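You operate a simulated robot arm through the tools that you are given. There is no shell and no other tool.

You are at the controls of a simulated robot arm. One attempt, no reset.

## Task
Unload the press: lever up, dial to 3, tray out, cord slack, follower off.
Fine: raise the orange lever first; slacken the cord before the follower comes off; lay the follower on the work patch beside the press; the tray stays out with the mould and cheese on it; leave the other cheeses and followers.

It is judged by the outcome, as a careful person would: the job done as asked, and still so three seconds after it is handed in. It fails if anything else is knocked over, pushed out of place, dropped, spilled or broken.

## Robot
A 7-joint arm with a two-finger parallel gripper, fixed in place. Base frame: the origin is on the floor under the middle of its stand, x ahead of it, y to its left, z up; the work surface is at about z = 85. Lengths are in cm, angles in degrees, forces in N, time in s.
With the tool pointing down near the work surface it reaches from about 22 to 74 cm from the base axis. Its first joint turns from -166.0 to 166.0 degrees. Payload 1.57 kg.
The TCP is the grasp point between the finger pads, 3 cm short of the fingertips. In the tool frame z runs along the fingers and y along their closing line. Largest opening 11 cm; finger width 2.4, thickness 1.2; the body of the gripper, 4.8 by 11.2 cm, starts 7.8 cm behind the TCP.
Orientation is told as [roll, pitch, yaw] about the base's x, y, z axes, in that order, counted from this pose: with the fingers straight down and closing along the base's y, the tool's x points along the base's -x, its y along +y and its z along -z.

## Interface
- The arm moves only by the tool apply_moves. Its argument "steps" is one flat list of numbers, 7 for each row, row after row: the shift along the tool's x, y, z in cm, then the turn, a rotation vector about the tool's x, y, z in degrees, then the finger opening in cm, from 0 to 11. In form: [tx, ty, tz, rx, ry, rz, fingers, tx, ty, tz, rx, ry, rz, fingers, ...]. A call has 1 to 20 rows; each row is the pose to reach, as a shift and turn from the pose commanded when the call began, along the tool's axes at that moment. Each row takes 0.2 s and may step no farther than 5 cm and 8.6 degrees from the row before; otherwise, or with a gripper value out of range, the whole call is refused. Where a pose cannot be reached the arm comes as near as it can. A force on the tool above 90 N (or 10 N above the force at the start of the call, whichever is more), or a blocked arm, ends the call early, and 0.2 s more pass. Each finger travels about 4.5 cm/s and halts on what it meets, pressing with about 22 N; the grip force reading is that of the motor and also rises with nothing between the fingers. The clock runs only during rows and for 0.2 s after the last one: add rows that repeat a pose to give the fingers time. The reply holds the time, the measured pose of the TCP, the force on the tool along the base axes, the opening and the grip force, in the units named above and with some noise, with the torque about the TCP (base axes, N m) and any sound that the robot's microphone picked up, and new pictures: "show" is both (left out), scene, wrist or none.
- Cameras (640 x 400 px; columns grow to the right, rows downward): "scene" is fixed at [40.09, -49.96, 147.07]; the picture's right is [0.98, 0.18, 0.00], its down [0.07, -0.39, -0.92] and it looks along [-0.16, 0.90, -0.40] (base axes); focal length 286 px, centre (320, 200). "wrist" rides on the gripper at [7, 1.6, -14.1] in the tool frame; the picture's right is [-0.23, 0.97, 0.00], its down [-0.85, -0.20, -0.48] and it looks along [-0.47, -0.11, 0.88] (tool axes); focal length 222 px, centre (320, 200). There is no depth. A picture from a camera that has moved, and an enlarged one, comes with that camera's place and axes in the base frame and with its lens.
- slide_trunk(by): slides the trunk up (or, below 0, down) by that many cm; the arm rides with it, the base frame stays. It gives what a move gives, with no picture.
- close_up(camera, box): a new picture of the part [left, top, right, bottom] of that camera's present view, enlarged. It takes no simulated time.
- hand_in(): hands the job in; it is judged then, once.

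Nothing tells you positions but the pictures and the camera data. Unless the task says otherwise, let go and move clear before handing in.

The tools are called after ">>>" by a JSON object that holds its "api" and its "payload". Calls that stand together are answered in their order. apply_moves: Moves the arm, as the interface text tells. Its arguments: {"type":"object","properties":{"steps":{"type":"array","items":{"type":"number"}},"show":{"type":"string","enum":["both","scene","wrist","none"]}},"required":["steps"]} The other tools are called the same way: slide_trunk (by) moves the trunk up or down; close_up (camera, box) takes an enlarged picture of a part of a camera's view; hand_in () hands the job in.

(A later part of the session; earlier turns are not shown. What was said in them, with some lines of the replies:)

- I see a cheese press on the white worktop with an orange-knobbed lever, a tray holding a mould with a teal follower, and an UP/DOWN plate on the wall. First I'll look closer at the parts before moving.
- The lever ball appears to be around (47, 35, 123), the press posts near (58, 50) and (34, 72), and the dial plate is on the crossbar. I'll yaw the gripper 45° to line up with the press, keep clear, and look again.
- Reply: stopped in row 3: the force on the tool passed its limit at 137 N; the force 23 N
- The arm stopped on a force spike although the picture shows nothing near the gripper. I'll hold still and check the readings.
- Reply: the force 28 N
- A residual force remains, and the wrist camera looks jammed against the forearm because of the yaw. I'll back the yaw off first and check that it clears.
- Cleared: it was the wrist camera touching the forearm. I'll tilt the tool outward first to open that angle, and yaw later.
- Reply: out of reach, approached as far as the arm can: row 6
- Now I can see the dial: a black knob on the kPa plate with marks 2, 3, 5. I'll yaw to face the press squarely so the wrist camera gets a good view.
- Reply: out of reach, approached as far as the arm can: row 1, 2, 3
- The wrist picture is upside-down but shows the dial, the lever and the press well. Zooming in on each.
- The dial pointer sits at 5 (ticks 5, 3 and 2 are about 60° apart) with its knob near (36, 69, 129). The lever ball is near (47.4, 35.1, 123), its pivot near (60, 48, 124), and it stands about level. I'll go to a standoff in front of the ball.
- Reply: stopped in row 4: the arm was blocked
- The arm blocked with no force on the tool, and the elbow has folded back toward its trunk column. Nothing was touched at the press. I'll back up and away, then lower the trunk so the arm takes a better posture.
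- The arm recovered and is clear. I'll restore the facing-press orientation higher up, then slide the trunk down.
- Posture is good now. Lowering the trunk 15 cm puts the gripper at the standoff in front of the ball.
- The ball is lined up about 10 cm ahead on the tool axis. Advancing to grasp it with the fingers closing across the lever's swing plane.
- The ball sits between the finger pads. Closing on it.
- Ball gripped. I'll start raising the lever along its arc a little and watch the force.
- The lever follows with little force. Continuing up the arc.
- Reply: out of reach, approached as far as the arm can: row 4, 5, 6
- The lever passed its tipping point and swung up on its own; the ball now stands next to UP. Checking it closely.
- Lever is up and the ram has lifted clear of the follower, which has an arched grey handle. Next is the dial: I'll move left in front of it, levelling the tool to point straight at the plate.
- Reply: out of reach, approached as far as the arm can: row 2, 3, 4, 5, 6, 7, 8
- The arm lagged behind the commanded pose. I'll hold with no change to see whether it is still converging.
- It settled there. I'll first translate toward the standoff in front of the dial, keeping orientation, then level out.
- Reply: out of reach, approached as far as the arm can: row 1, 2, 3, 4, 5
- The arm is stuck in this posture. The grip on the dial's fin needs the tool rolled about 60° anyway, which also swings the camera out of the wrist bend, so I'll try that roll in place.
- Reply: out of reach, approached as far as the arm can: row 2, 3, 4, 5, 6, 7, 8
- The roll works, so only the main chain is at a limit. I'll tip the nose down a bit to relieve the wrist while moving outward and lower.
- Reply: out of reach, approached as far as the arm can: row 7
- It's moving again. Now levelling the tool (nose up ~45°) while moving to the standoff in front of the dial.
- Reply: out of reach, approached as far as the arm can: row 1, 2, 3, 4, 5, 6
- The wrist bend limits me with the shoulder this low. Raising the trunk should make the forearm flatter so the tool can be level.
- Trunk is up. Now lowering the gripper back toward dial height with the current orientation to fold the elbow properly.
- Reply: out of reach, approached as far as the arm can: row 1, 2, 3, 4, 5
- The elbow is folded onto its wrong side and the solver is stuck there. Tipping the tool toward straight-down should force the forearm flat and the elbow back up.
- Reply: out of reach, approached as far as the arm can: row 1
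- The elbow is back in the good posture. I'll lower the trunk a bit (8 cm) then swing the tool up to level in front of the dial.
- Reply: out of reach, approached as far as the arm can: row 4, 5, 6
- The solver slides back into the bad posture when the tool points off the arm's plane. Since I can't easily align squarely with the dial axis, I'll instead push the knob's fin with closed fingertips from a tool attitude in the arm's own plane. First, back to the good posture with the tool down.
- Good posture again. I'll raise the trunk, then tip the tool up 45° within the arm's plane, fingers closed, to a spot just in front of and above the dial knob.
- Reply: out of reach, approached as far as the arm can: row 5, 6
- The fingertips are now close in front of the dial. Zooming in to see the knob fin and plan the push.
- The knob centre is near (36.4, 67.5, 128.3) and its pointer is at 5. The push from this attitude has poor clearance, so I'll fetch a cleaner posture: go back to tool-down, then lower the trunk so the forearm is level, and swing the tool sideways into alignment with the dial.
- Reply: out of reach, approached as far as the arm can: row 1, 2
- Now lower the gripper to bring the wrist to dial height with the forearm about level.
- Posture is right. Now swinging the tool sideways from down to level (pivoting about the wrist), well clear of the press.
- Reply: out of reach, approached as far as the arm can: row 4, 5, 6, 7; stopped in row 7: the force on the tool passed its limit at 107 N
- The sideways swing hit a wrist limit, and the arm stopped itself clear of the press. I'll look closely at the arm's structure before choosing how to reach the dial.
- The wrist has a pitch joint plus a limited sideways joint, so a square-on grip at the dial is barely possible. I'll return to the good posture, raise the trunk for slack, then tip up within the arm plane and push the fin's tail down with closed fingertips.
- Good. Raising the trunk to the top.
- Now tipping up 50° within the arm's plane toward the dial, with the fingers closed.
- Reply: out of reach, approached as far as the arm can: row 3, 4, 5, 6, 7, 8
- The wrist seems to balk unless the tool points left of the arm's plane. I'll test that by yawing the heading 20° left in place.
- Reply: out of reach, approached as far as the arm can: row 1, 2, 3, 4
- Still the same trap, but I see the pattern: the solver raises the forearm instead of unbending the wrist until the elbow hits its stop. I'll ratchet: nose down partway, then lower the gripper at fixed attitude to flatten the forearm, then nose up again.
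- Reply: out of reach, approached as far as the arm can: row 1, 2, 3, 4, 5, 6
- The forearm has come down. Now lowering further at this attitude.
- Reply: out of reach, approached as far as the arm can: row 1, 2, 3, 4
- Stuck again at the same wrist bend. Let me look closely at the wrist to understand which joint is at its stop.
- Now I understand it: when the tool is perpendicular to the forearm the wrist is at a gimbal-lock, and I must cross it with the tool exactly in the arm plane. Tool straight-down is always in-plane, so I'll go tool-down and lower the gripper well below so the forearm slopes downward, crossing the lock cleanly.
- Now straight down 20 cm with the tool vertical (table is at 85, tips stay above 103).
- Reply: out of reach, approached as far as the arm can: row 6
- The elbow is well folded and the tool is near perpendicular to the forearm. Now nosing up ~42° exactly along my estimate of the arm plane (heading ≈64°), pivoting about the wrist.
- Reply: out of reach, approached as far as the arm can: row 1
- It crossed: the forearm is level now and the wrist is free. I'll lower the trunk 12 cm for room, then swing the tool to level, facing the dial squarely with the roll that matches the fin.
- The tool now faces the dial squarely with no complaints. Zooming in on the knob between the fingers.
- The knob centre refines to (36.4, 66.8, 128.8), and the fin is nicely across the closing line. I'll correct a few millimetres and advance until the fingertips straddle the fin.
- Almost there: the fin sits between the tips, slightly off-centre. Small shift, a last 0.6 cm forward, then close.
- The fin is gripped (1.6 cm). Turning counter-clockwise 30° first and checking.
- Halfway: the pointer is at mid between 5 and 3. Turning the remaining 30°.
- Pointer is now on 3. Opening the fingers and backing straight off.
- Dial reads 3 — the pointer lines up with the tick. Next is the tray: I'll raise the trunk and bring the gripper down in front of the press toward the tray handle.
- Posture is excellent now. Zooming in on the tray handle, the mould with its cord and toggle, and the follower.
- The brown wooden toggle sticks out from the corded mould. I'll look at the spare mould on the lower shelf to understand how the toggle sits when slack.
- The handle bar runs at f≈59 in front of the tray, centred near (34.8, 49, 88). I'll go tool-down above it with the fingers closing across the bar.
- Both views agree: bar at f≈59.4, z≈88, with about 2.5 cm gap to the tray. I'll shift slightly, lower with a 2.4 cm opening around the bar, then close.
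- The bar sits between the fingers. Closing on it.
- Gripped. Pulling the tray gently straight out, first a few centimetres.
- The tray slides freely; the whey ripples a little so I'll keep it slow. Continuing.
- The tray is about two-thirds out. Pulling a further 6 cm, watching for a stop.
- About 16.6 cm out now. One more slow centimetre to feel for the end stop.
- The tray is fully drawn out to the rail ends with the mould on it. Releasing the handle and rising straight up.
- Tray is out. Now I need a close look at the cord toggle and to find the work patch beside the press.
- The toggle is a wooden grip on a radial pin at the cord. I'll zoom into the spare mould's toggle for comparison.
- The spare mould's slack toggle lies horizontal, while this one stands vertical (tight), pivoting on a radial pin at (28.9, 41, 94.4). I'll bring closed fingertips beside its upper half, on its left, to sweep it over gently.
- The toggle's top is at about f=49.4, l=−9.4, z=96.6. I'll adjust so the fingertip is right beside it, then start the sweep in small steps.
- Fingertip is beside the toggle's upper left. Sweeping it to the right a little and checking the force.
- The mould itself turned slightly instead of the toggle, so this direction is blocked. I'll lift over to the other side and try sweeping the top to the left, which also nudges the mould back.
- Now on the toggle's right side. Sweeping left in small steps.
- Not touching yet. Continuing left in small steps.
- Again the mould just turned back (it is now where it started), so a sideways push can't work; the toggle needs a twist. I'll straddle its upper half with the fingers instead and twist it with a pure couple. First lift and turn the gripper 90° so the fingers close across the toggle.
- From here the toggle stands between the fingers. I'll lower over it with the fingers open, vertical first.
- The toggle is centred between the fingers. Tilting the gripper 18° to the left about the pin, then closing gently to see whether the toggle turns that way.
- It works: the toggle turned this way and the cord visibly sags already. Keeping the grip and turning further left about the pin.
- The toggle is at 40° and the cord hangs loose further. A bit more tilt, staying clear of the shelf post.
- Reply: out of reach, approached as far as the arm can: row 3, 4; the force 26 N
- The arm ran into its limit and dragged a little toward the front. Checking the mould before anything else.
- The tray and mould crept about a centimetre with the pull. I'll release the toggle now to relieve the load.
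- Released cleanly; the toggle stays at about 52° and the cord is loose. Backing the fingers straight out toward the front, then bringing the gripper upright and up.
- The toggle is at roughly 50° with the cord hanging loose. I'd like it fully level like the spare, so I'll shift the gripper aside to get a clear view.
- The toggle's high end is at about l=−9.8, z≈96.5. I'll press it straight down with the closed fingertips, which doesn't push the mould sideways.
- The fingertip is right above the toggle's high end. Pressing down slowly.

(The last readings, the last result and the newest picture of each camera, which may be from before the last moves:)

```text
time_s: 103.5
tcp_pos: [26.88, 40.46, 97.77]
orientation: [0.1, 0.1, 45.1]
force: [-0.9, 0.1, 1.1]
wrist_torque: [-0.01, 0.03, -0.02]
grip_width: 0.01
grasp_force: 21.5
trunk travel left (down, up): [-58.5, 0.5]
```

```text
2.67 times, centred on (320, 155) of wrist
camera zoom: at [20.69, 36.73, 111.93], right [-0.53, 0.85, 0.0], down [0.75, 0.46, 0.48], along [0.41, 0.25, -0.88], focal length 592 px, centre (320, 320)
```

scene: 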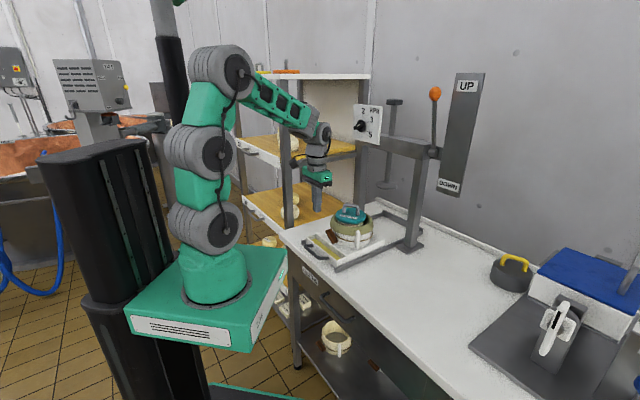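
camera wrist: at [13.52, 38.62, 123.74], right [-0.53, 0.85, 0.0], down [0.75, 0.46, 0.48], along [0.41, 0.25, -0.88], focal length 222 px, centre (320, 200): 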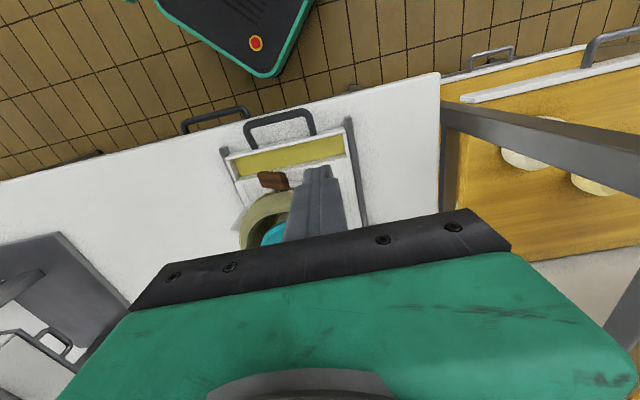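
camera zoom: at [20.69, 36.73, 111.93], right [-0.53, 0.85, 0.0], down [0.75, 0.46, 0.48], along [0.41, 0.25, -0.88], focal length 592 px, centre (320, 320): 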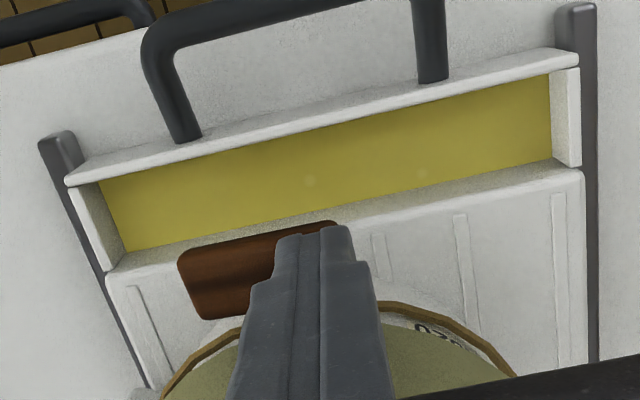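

The toggle lies level now and the cord hangs slack all round. Lifting clear, then I'll line up over the follower's handle.

>>> {"api": "apply_moves", "payload": {"steps": [0, 0, -2, 0, 0, 0, 0, 0, 0, -6, 0, 0, 0, 1, 0, 0, -10.5, 0, 0, 0, 3, 0, 0, -15, 0, 0, 0, 5, 0, 0, -18, 0, 0, 7, 5, 0, 0, -18, 0, 0, 15, 5, 0, 0, -18, 0, 0, 23, 5, 0, 0, -18, 0, 0, 31, 5, 0, 0, -18, 0, 0, 39, 5, 0, 0, -18, 0, 0, 47, 5, 0, 0, -18, 0, 0, 53, 5, 0, 0, -18, 0, 0, 53, 5]}}

>>> {"api": "close_up", "payload": {"camera": "wrist", "box": [180, 40, 440, 230]}}

>>> {"api": "close_up", "payload": {"camera": "scene", "box": [310, 190, 390, 250]}}

```text
time_s: 106.1
tcp_pos: [26.73, 40.41, 115.74]
orientation: [0.1, 0.1, -8.0]
force: [-0.3, -0.3, -0.6]
wrist_torque: [-0.01, -0.04, 0.05]
grip_width: 5.0
grasp_force: 0.0
trunk travel left (down, up): [-58.5, 0.5]
camera wrist: at [20.11, 43.09, 129.94], right [0.36, 0.93, 0.0], down [0.82, -0.32, 0.48], along [0.45, -0.17, -0.88], focal length 222 px, centre (320, 200)
```

scene: 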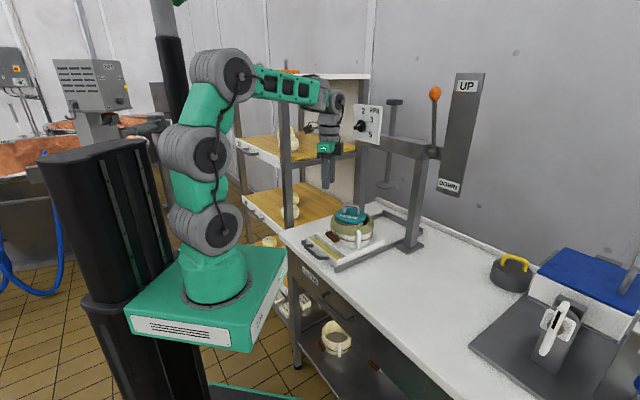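
wrist: 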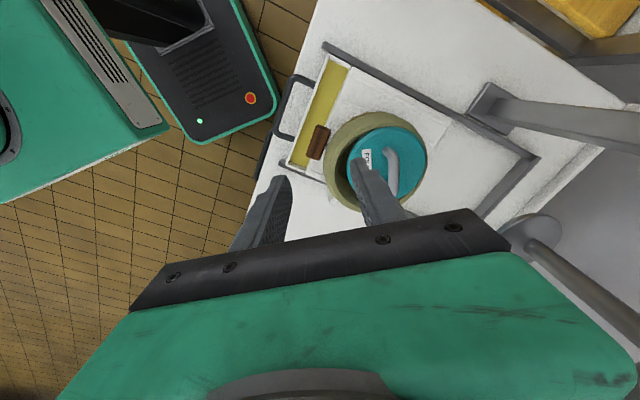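

```text
2.11 times, centred on (310, 135) of wrist
camera zoom: at [20.11, 43.09, 129.94], right [0.36, 0.93, 0.0], down [0.82, -0.32, 0.48], along [0.45, -0.17, -0.88], focal length 468 px, centre (341, 337)
```

zoom: 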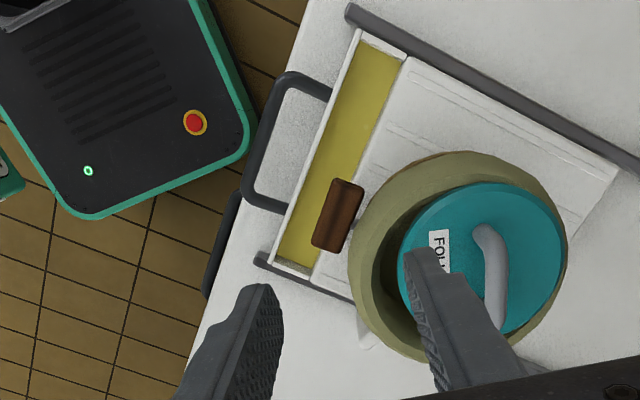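

```text
6.67 times, centred on (350, 220) of scene
camera zoom: at [40.09, -49.96, 147.07], right [0.98, 0.18, 0.0], down [0.07, -0.39, -0.92], along [-0.16, 0.9, -0.4], focal length 1904 px, centre (120, 67)
```

zoom: 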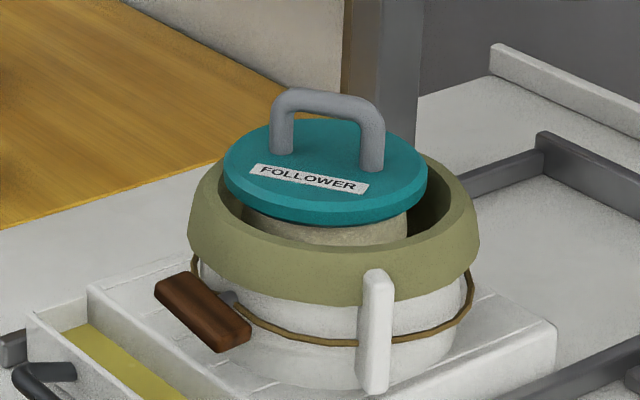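

The follower sits at about (34.5, 48.7) with its handle bar near z 101.5, and the toggle is level. Moving above the follower's handle for a better look at its direction.

>>> {"api": "apply_moves", "payload": {"steps": [-1.6, 2.3, 0.5, 0, 0, 0, 6, -3.3, 4.6, 1, 0, 0, 0, 6, -5, 7, 1.5, 0, 0, 0, 6, -6.57, 9.3, 2, 0, 0, 0, 6, -6.57, 9.3, 2, 0, 0, 0, 6]}}

>>> {"api": "close_up", "payload": {"camera": "wrist", "box": [200, 60, 440, 240]}}

>>> {"api": "close_up", "payload": {"camera": "scene", "box": [310, 180, 400, 250]}}

```text
time_s: 107.3
tcp_pos: [34.48, 48.72, 113.7]
orientation: [0.0, 0.1, -7.9]
force: [0.4, 0.0, 0.1]
wrist_torque: [0.0, 0.01, -0.01]
grip_width: 6.01
grasp_force: 0.1
trunk travel left (down, up): [-58.5, 0.5]
camera wrist: at [27.84, 51.46, 127.88], right [0.36, 0.93, 0.0], down [0.82, -0.32, 0.48], along [0.45, -0.17, -0.88], focal length 222 px, centre (320, 200)
```

scene: 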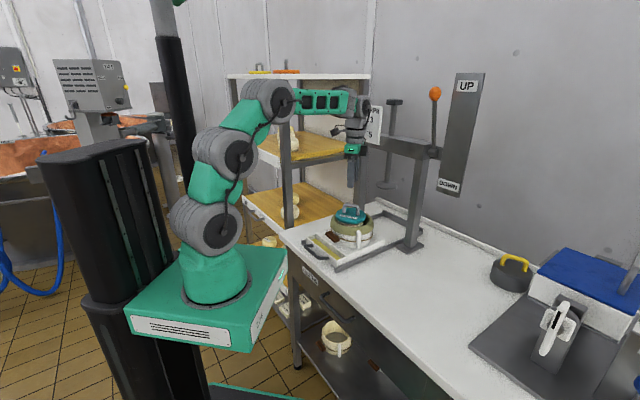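
wrist: 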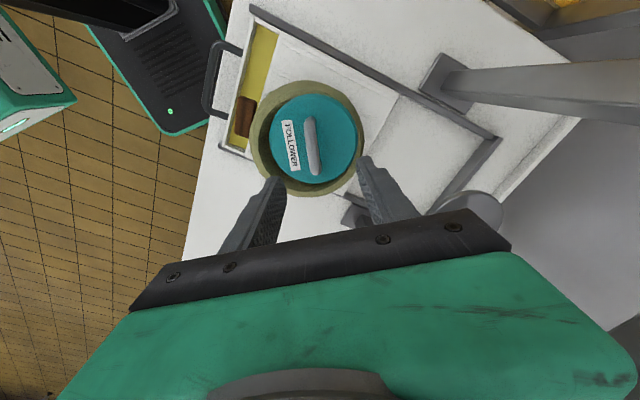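

```text
2.22 times, centred on (320, 150) of wrist
camera zoom: at [27.84, 51.46, 127.88], right [0.36, 0.93, 0.0], down [0.82, -0.32, 0.48], along [0.45, -0.17, -0.88], focal length 494 px, centre (320, 311)
```

zoom: 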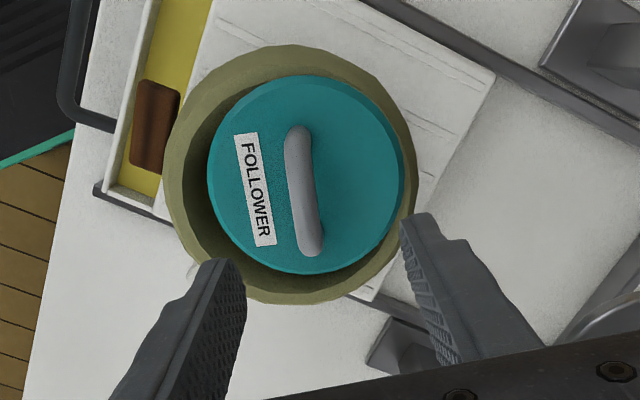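

```text
5.71 times, centred on (355, 215) of scene
camera zoom: at [40.09, -49.96, 147.07], right [0.98, 0.18, 0.0], down [0.07, -0.39, -0.92], along [-0.16, 0.9, -0.4], focal length 1632 px, centre (120, 114)
```

zoom: 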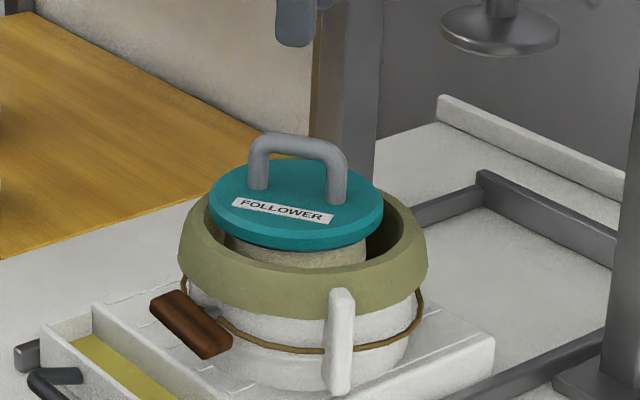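

Clear view: the handle bar is centred near (34.45, 48.15, 101) pointing about −14°. I'll align and descend to straddle it.

>>> {"api": "apply_moves", "payload": {"steps": [-0.05, -0.3, 1, 0, 0, 6, 5, -0.05, -0.57, 4.5, 0, 0, 6, 4, -0.05, -0.57, 8, 0, 0, 6, 4, -0.05, -0.57, 10.5, 0, 0, 6, 4, -0.05, -0.57, 12.0, 0, 0, 6, 4, -0.05, -0.57, 12.0, 0, 0, 6, 4]}}

>>> {"api": "close_up", "payload": {"camera": "wrist", "box": [200, 60, 440, 240]}}

>>> {"api": "close_up", "payload": {"camera": "scene", "box": [310, 180, 400, 250]}}

```text
time_s: 108.7
tcp_pos: [34.53, 48.29, 102.16]
orientation: [0.3, 0.0, -13.9]
force: [0.6, 0.2, 12.4]
wrist_torque: [-0.08, 0.03, -0.04]
grip_width: 4.0
grasp_force: 0.1
trunk travel left (down, up): [-58.5, 0.5]
camera wrist: at [28.15, 51.6, 116.35], right [0.45, 0.89, 0.0], down [0.78, -0.4, 0.48], along [0.43, -0.21, -0.88], focal length 222 px, centre (320, 200)
```

scene: 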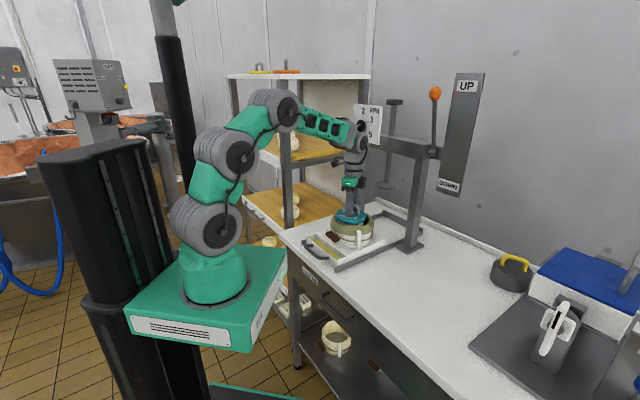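
wrist: 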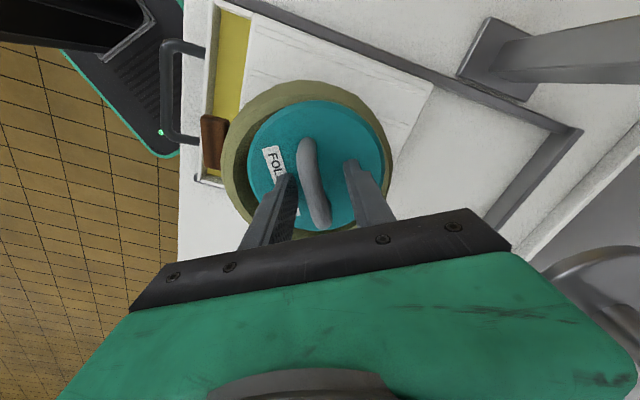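

```text
2.22 times, centred on (320, 150) of wrist
camera zoom: at [28.15, 51.6, 116.35], right [0.45, 0.89, 0.0], down [0.78, -0.4, 0.48], along [0.43, -0.21, -0.88], focal length 494 px, centre (320, 311)
```

zoom: 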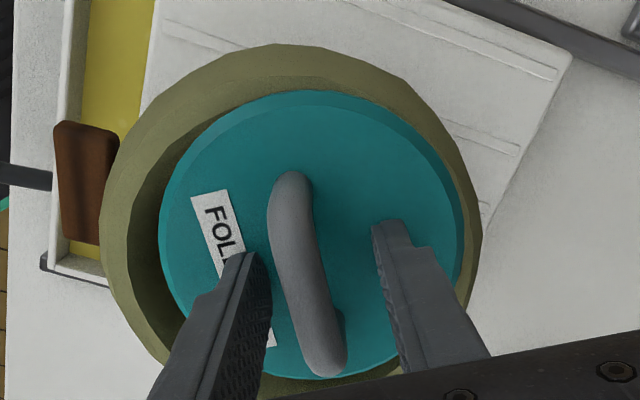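

```text
5.71 times, centred on (355, 215) of scene
camera zoom: at [40.09, -49.96, 147.07], right [0.98, 0.18, 0.0], down [0.07, -0.39, -0.92], along [-0.16, 0.9, -0.4], focal length 1632 px, centre (120, 114)
```

zoom: 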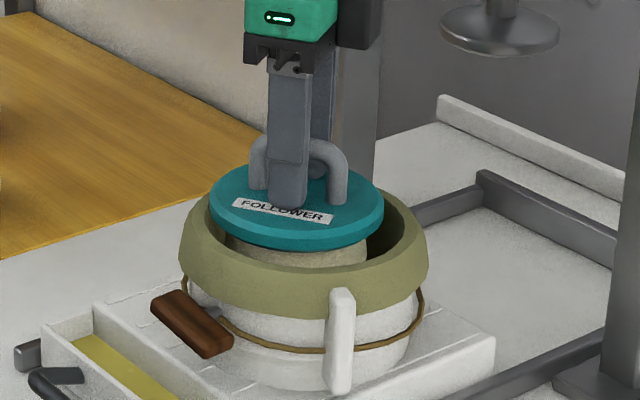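

Tips touched the disc (12 N), so I'll rise 0.6 cm, centre on the bar, then close.

>>> {"api": "apply_moves", "payload": {"steps": [0, 0, -0.6, 0, 0, 0, 4, 0, -0.4, -0.7, 0, 0, 0, 4, 0, -0.7, -0.7, 0, 0, 0, 4, 0, -0.7, -0.7, 0, 0, 0, 3, 0, -0.7, -0.7, 0, 0, 0, 2, 0, -0.7, -0.7, 0, 0, 0, 1.2, 0, -0.7, -0.7, 0, 0, 0, 0.6, 0, -0.7, -0.7, 0, 0, 0, 0.6]}}

>>> {"api": "close_up", "payload": {"camera": "wrist", "box": [200, 60, 440, 240]}}

>>> {"api": "close_up", "payload": {"camera": "scene", "box": [310, 180, 400, 250]}}

```text
time_s: 110.5
tcp_pos: [34.36, 47.53, 102.56]
orientation: [0.1, 0.1, -13.9]
force: [-0.7, -0.3, 0.3]
wrist_torque: [-0.03, 0.04, 0.0]
grip_width: 1.32
grasp_force: 22.5
trunk travel left (down, up): [-58.5, 0.5]
camera wrist: at [27.94, 50.84, 116.72], right [0.45, 0.89, 0.0], down [0.78, -0.4, 0.48], along [0.43, -0.22, -0.88], focal length 222 px, centre (320, 200)
```

scene: 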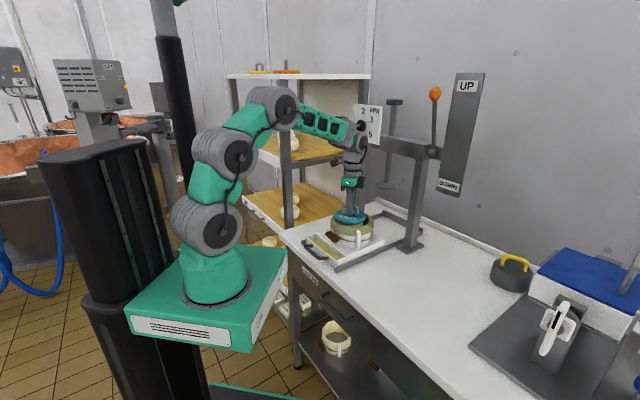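
wrist: 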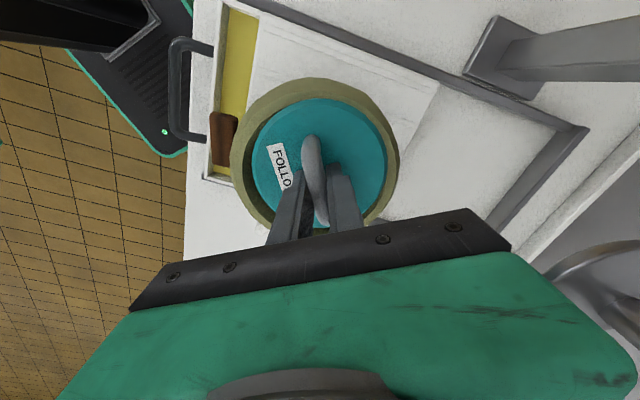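

```text
2.22 times, centred on (320, 150) of wrist
camera zoom: at [27.94, 50.84, 116.72], right [0.45, 0.89, 0.0], down [0.78, -0.4, 0.48], along [0.43, -0.22, -0.88], focal length 494 px, centre (320, 311)
```

zoom: 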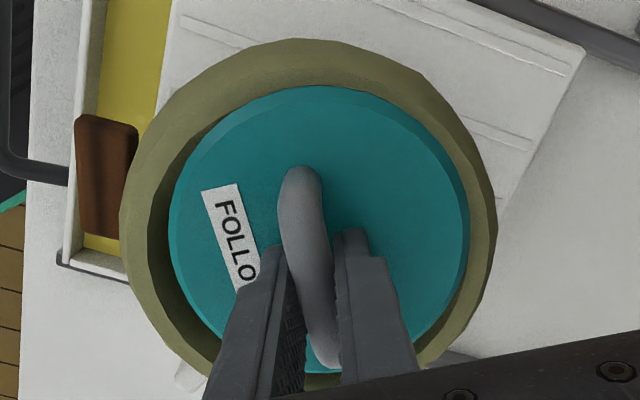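

```text
5.71 times, centred on (355, 215) of scene
camera zoom: at [40.09, -49.96, 147.07], right [0.98, 0.18, 0.0], down [0.07, -0.39, -0.92], along [-0.16, 0.9, -0.4], focal length 1632 px, centre (120, 114)
```

zoom: 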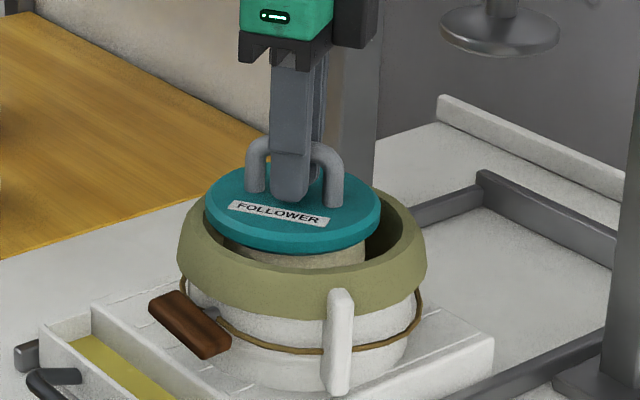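

Handle gripped. Lifting gently and checking the weight.

>>> {"api": "apply_moves", "payload": {"steps": [0, 0, -0.5, 0, 0, 0, 0.6, 0, 0, -1.2, 0, 0, 0, 0.6, 0, 0, -2.2, 0, 0, 0, 0.6, 0, 0, -3.5, 0, 0, 0, 0.6, 0, 0, -5, 0, 0, 0, 0.6]}}

>>> {"api": "close_up", "payload": {"camera": "scene", "box": [310, 180, 400, 250]}}

```text
time_s: 111.7
tcp_pos: [34.25, 47.55, 107.54]
orientation: [0.1, 0.1, -13.9]
force: [0.0, 0.1, -1.3]
wrist_torque: [-0.04, 0.01, 0.01]
grip_width: 1.3
grasp_force: 22.1
trunk travel left (down, up): [-58.5, 0.5]
camera wrist: at [27.86, 50.83, 121.77], right [0.45, 0.89, 0.0], down [0.78, -0.4, 0.48], along [0.43, -0.22, -0.88], focal length 222 px, centre (320, 200)
```

scene: 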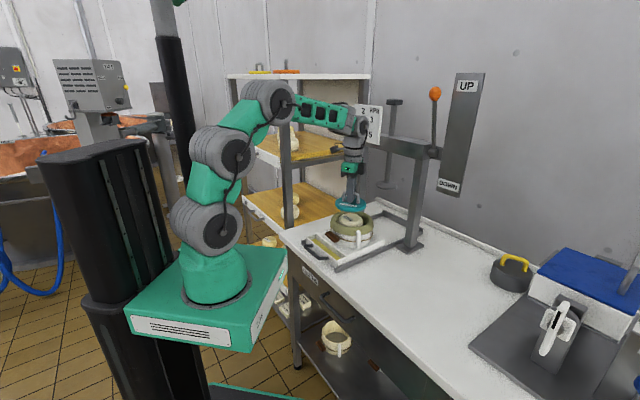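
wrist: 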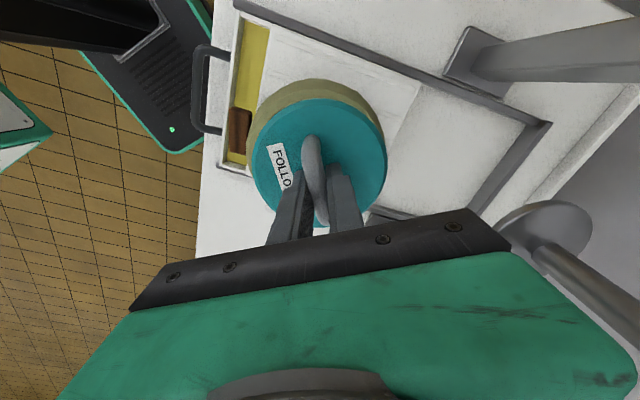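

```text
5.71 times, centred on (355, 215) of scene
camera zoom: at [40.09, -49.96, 147.07], right [0.98, 0.18, 0.0], down [0.07, -0.39, -0.92], along [-0.16, 0.9, -0.4], focal length 1632 px, centre (120, 114)
```

zoom: 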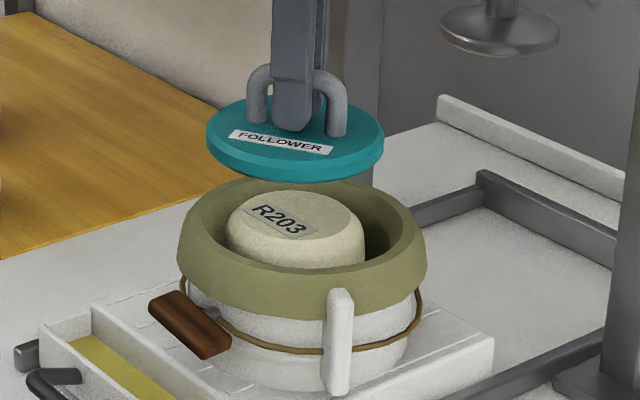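

The follower is off, light, and the cheese (R203) stays in the mould. Carrying it level to the right of the press, over the clear worktop.

>>> {"api": "apply_moves", "payload": {"steps": [-1.5, -0.8, -0.5, 0, 0, 0, 0.6, -4.5, -2.3, -1, 0, 0, 0, 0.6, -8, -4.1, -1, 0, 0, 0, 0.6, -11.5, -5.9, -1, 0, 0, 0, 0.6, -15, -7.7, -1, 0, 0, 0, 0.6, -18.5, -9.5, -1, 0, 0, 0, 0.6, -21.7, -11.2, -1, 0, 0, 0, 0.6, -24, -12.4, -1, 0, 0, 0, 0.6, -25.1, -12.9, -1, 0, 0, 0, 0.6]}}

```text
time_s: 113.7
tcp_pos: [55.65, 28.83, 108.55]
orientation: [0.1, 0.0, -13.9]
force: [-0.5, 0.6, -1.1]
wrist_torque: [0.0, -0.02, 0.02]
grip_width: 1.31
grasp_force: 21.9
trunk travel left (down, up): [-58.5, 0.5]
camera wrist: at [49.25, 32.08, 122.64], right [0.45, 0.89, 0.0], down [0.78, -0.4, 0.48], along [0.43, -0.22, -0.88], focal length 222 px, centre (320, 200)
```

scene: 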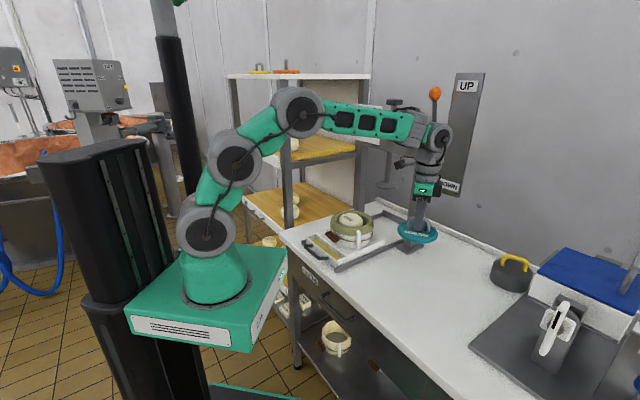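
wrist: 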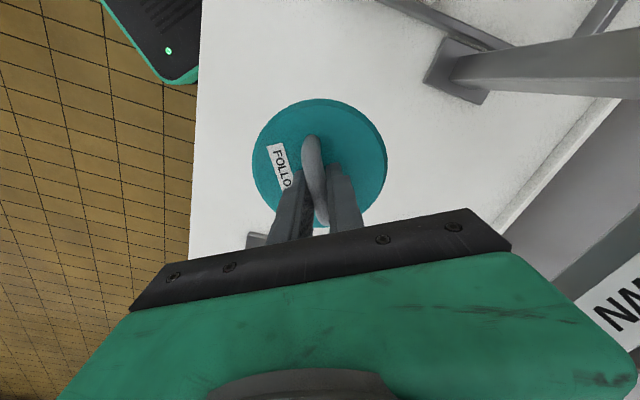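

Nothing but clear worktop below. Lowering the follower toward the surface.

>>> {"api": "apply_moves", "payload": {"steps": [0, 0, 3, 0, 0, 0, 0.6, 0, 0, 6.5, 0, 0, 0, 0.6, 0, 0, 10, 0, 0, 0, 0.6, 0, 0, 13, 0, 0, 0, 0.6, 0, 0, 15, 0, 0, 0, 0.6, 0, 0, 16.3, 0, 0, 0, 0.6, 0, 0, 16.8, 0, 0, 0, 0.6], "show": "scene"}}

>>> {"api": "close_up", "payload": {"camera": "scene", "box": [380, 200, 470, 270]}}

```text
time_s: 115.3
tcp_pos: [55.8, 29.13, 91.54]
orientation: [0.1, 0.1, -13.9]
force: [0.0, -0.3, -1.4]
wrist_torque: [-0.04, -0.04, -0.01]
grip_width: 1.29
grasp_force: 22.3
trunk travel left (down, up): [-58.5, 0.5]
```

scene: 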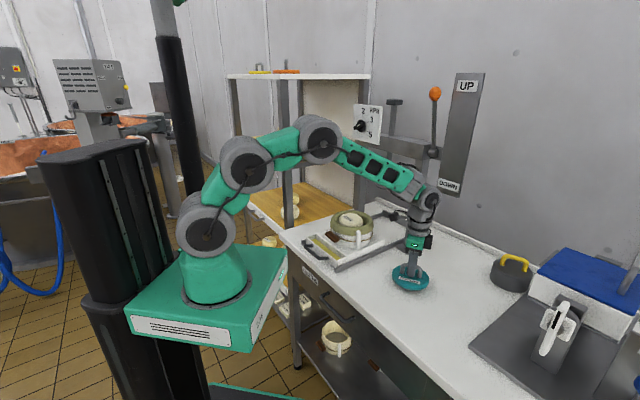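

```text
5.71 times, centred on (425, 235) of scene
camera zoom: at [40.09, -49.96, 147.07], right [0.98, 0.18, 0.0], down [0.07, -0.39, -0.92], along [-0.16, 0.9, -0.4], focal length 1632 px, centre (-280, 0)
```

zoom: 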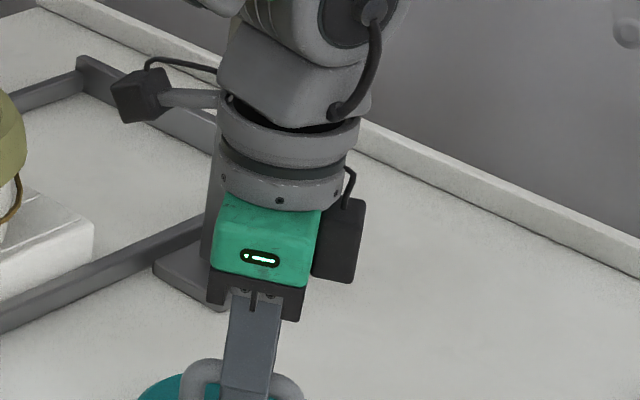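

>>> {"api": "apply_moves", "payload": {"steps": [0, 0, 0.4, 0, 0, 0, 0.6, 0, 0, 0.7, 0, 0, 0, 0.6, 0, 0, 1.0, 0, 0, 0, 0.6], "show": "none"}}

>>> {"api": "close_up", "payload": {"camera": "scene", "box": [370, 230, 460, 300]}}

```text
time_s: 116.1
tcp_pos: [55.6, 29.06, 90.6]
orientation: [0.1, 0.1, -13.8]
force: [-0.4, 0.1, -0.9]
wrist_torque: [0.02, -0.01, 0.0]
grip_width: 1.33
grasp_force: 22.2
trunk travel left (down, up): [-58.5, 0.5]
```

```text
5.71 times, centred on (415, 265) of scene
camera zoom: at [40.09, -49.96, 147.07], right [0.98, 0.18, 0.0], down [0.07, -0.39, -0.92], along [-0.16, 0.9, -0.4], focal length 1632 px, centre (-223, -171)
```

zoom: 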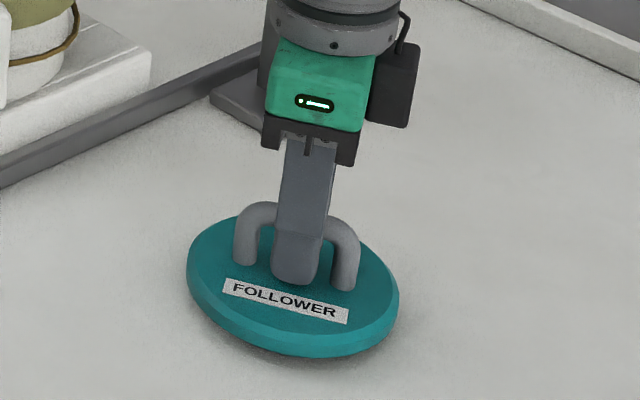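

It hangs slightly tilted; lowering a touch at a time until it rests.

>>> {"api": "apply_moves", "payload": {"steps": [0, 0, 0.3, 0, 0, 0, 0.6, 0, 0, 0.6, 0, 0, 0, 0.6, 0, 0, 0.8, 0, 0, 0, 0.6], "show": "none"}}

>>> {"api": "close_up", "payload": {"camera": "scene", "box": [370, 230, 460, 300]}}

```text
time_s: 116.9
tcp_pos: [55.68, 29.13, 89.91]
orientation: [0.2, 0.0, -13.9]
force: [-3.2, -1.5, 9.7]
wrist_torque: [0.11, 0.4, 0.09]
grip_width: 1.33
grasp_force: 21.8
trunk travel left (down, up): [-58.5, 0.5]
```

```text
5.71 times, centred on (415, 265) of scene
camera zoom: at [40.09, -49.96, 147.07], right [0.98, 0.18, 0.0], down [0.07, -0.39, -0.92], along [-0.16, 0.9, -0.4], focal length 1632 px, centre (-223, -171)
```

zoom: 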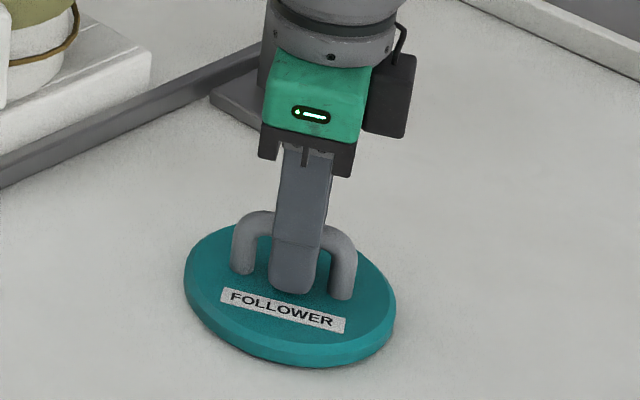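

Touching down (about 10 N). Opening the fingers to let it settle flat, then rising.

>>> {"api": "apply_moves", "payload": {"steps": [0, 0, -0.1, 0, 0, 0, 1.5, 0, 0, -0.1, 0, 0, 0, 2.2, 0, 0, -0.1, 0, 0, 0, 3.2, 0, 0, -0.1, 0, 0, 0, 4, 0, 0, -0.1, 0, 0, 0, 4, 0, 0, -2, 0, 0, 0, 4, 0, 0, -5, 0, 0, 0, 4, 0, 0, -9, 0, 0, 0, 4, 0, 0, -13, 0, 0, 0, 4]}}

>>> {"api": "close_up", "payload": {"camera": "scene", "box": [370, 230, 460, 300]}}

>>> {"api": "close_up", "payload": {"camera": "scene", "box": [290, 180, 440, 280]}}

```text
time_s: 118.9
tcp_pos: [55.37, 28.89, 102.58]
orientation: [0.1, 0.2, -13.9]
force: [-1.1, 0.0, 0.6]
wrist_torque: [-0.04, 0.01, -0.02]
grip_width: 4.01
grasp_force: 0.1
trunk travel left (down, up): [-58.5, 0.5]
camera wrist: at [49.04, 32.22, 116.72], right [0.45, 0.89, 0.0], down [0.78, -0.4, 0.48], along [0.42, -0.22, -0.88], focal length 222 px, centre (320, 200)
```

scene: 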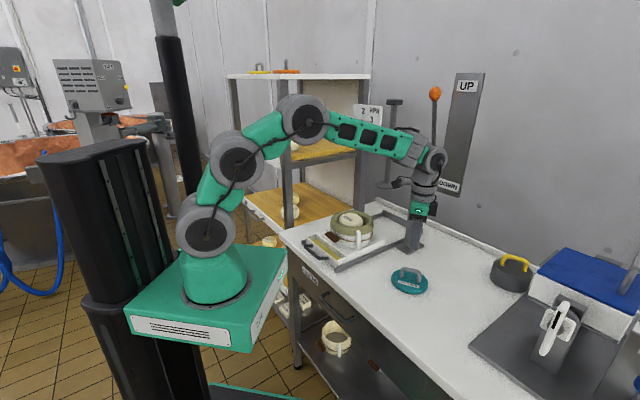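
wrist: 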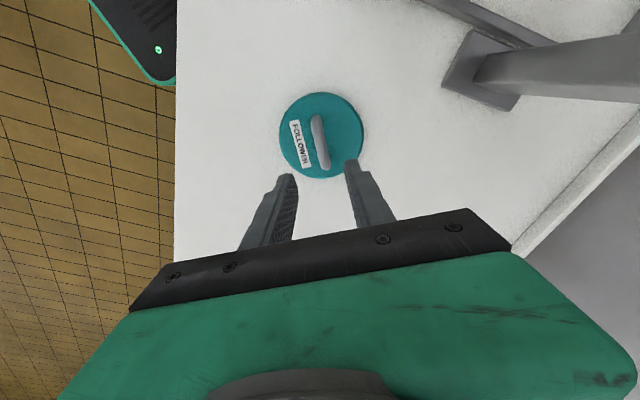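

```text
5.71 times, centred on (415, 265) of scene
camera zoom: at [40.09, -49.96, 147.07], right [0.98, 0.18, 0.0], down [0.07, -0.39, -0.92], along [-0.16, 0.9, -0.4], focal length 1632 px, centre (-223, -171)
```

zoom: 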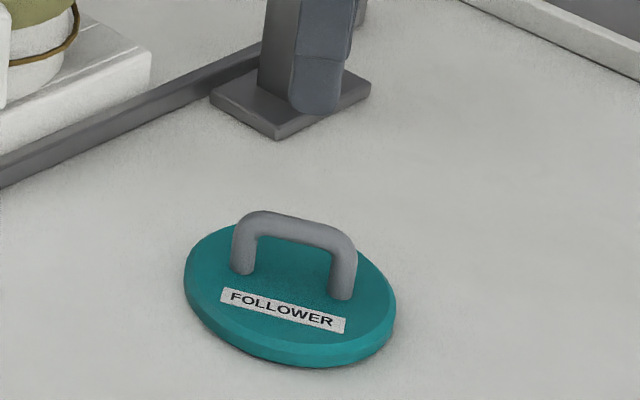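

```text
4.00 times, centred on (365, 230) of scene
camera zoom: at [40.09, -49.96, 147.07], right [0.98, 0.18, 0.0], down [0.07, -0.39, -0.92], along [-0.16, 0.9, -0.4], focal length 1142 px, centre (140, 80)
```

zoom: 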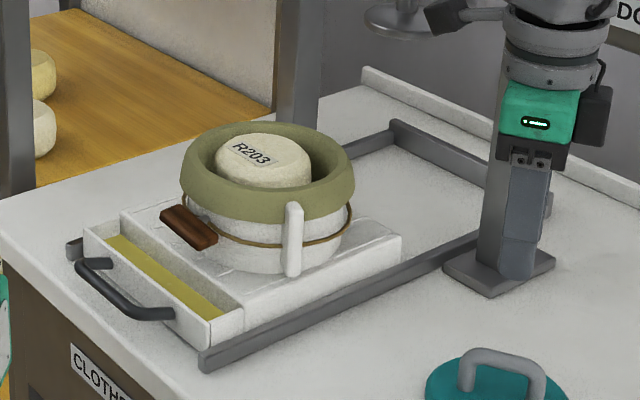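

Follower is lying flat on the worktop beside the press. Backing the arm well clear and then checking every item.

>>> {"api": "apply_moves", "payload": {"steps": [2, -1, -2, 0, 0, 0, 4, 5, -2.5, -3, 0, 0, 0, 4, 8.5, -4, -4, 0, 0, 0, 4, 12, -5.5, -4, 0, 0, 0, 4, 15, -7, -4, 0, 0, 0, 4, 18, -8, -4, 0, 0, 0, 4, 18, -8, -4, 0, 0, 0, 4]}}

>>> {"api": "close_up", "payload": {"camera": "scene", "box": [340, 60, 500, 160]}}

>>> {"api": "close_up", "payload": {"camera": "scene", "box": [290, 180, 450, 300]}}

>>> {"api": "close_up", "payload": {"camera": "scene", "box": [220, 50, 380, 280]}}

```text
time_s: 120.5
tcp_pos: [36.17, 25.61, 106.66]
orientation: [0.1, 0.2, -13.9]
force: [-0.4, 0.5, 0.7]
wrist_torque: [0.0, 0.01, 0.0]
grip_width: 3.96
grasp_force: 0.1
trunk travel left (down, up): [-58.5, 0.5]
camera wrist: at [29.83, 28.87, 120.85], right [0.46, 0.89, 0.0], down [0.78, -0.4, 0.48], along [0.43, -0.22, -0.88], focal length 222 px, centre (320, 200)
```

scene: 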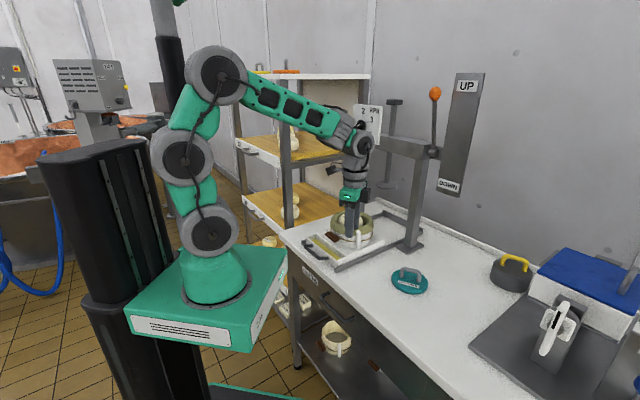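
wrist: 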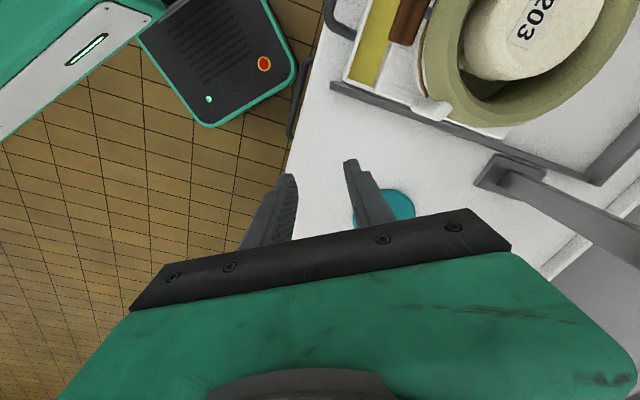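

```text
4.00 times, centred on (420, 110) of scene
camera zoom: at [40.09, -49.96, 147.07], right [0.98, 0.18, 0.0], down [0.07, -0.39, -0.92], along [-0.16, 0.9, -0.4], focal length 1142 px, centre (-80, 560)
```

zoom: 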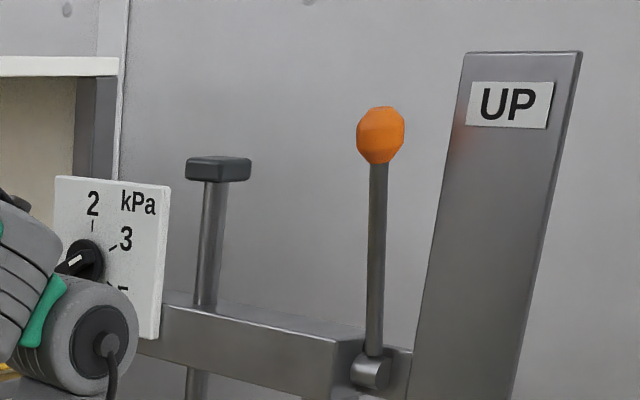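

```text
3.33 times, centred on (370, 240) of scene
camera zoom: at [40.09, -49.96, 147.07], right [0.98, 0.18, 0.0], down [0.07, -0.39, -0.92], along [-0.16, 0.9, -0.4], focal length 952 px, centre (153, 67)
```

zoom: 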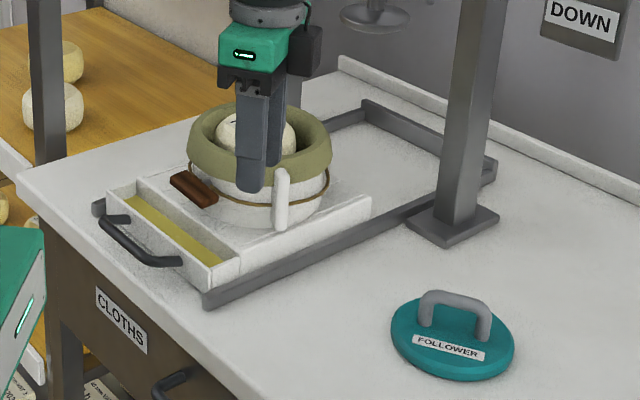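

```text
1.74 times, centred on (300, 165) of scene
camera zoom: at [40.09, -49.96, 147.07], right [0.98, 0.18, 0.0], down [0.07, -0.39, -0.92], along [-0.16, 0.9, -0.4], focal length 497 px, centre (355, 261)
```

zoom: 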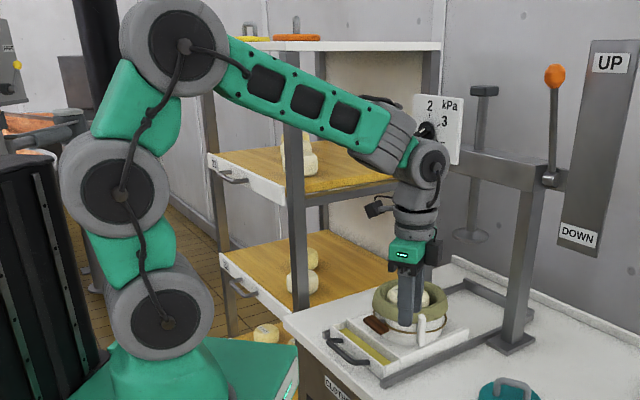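

Everything checks out. The lever stands at UP, the dial points to 3 and the tray is out with mould and cheese R203 on it. The toggle is level with the cord slack, and the follower lies flat beside the press with the arm clear. Handing in.

>>> {"api": "hand_in", "payload": {}}

```text
The job is handed in.
```

I unloaded the press as asked and handed the job in; I haven't seen the judge's result.

- **Lever:** It went up first. It slipped out of the gripper partway and swung up by itself, and it now stands vertical beside UP.
- **Dial:** The pointer is on 3 (it was on 5).
- **Tray:** It is out at the front ends of the rails, with the mould and cheese R203 still on it.
- **Cord:** The wooden toggle is turned level and the cord hangs slack all round. This was done before the follower came off.
- **Follower:** It lies flat, handle up, on the clear worktop to the right of the press. I saw no marked patch on the worktop, so I took that clear area to be it.

While I was turning the toggle, the tray crept out about another centimetre. The mould also shifted and turned a little on the tray, so the cheese now sits off-centre inside it. In the last pictures nothing had fallen or spilled, and I left the other cheeses and followers alone.
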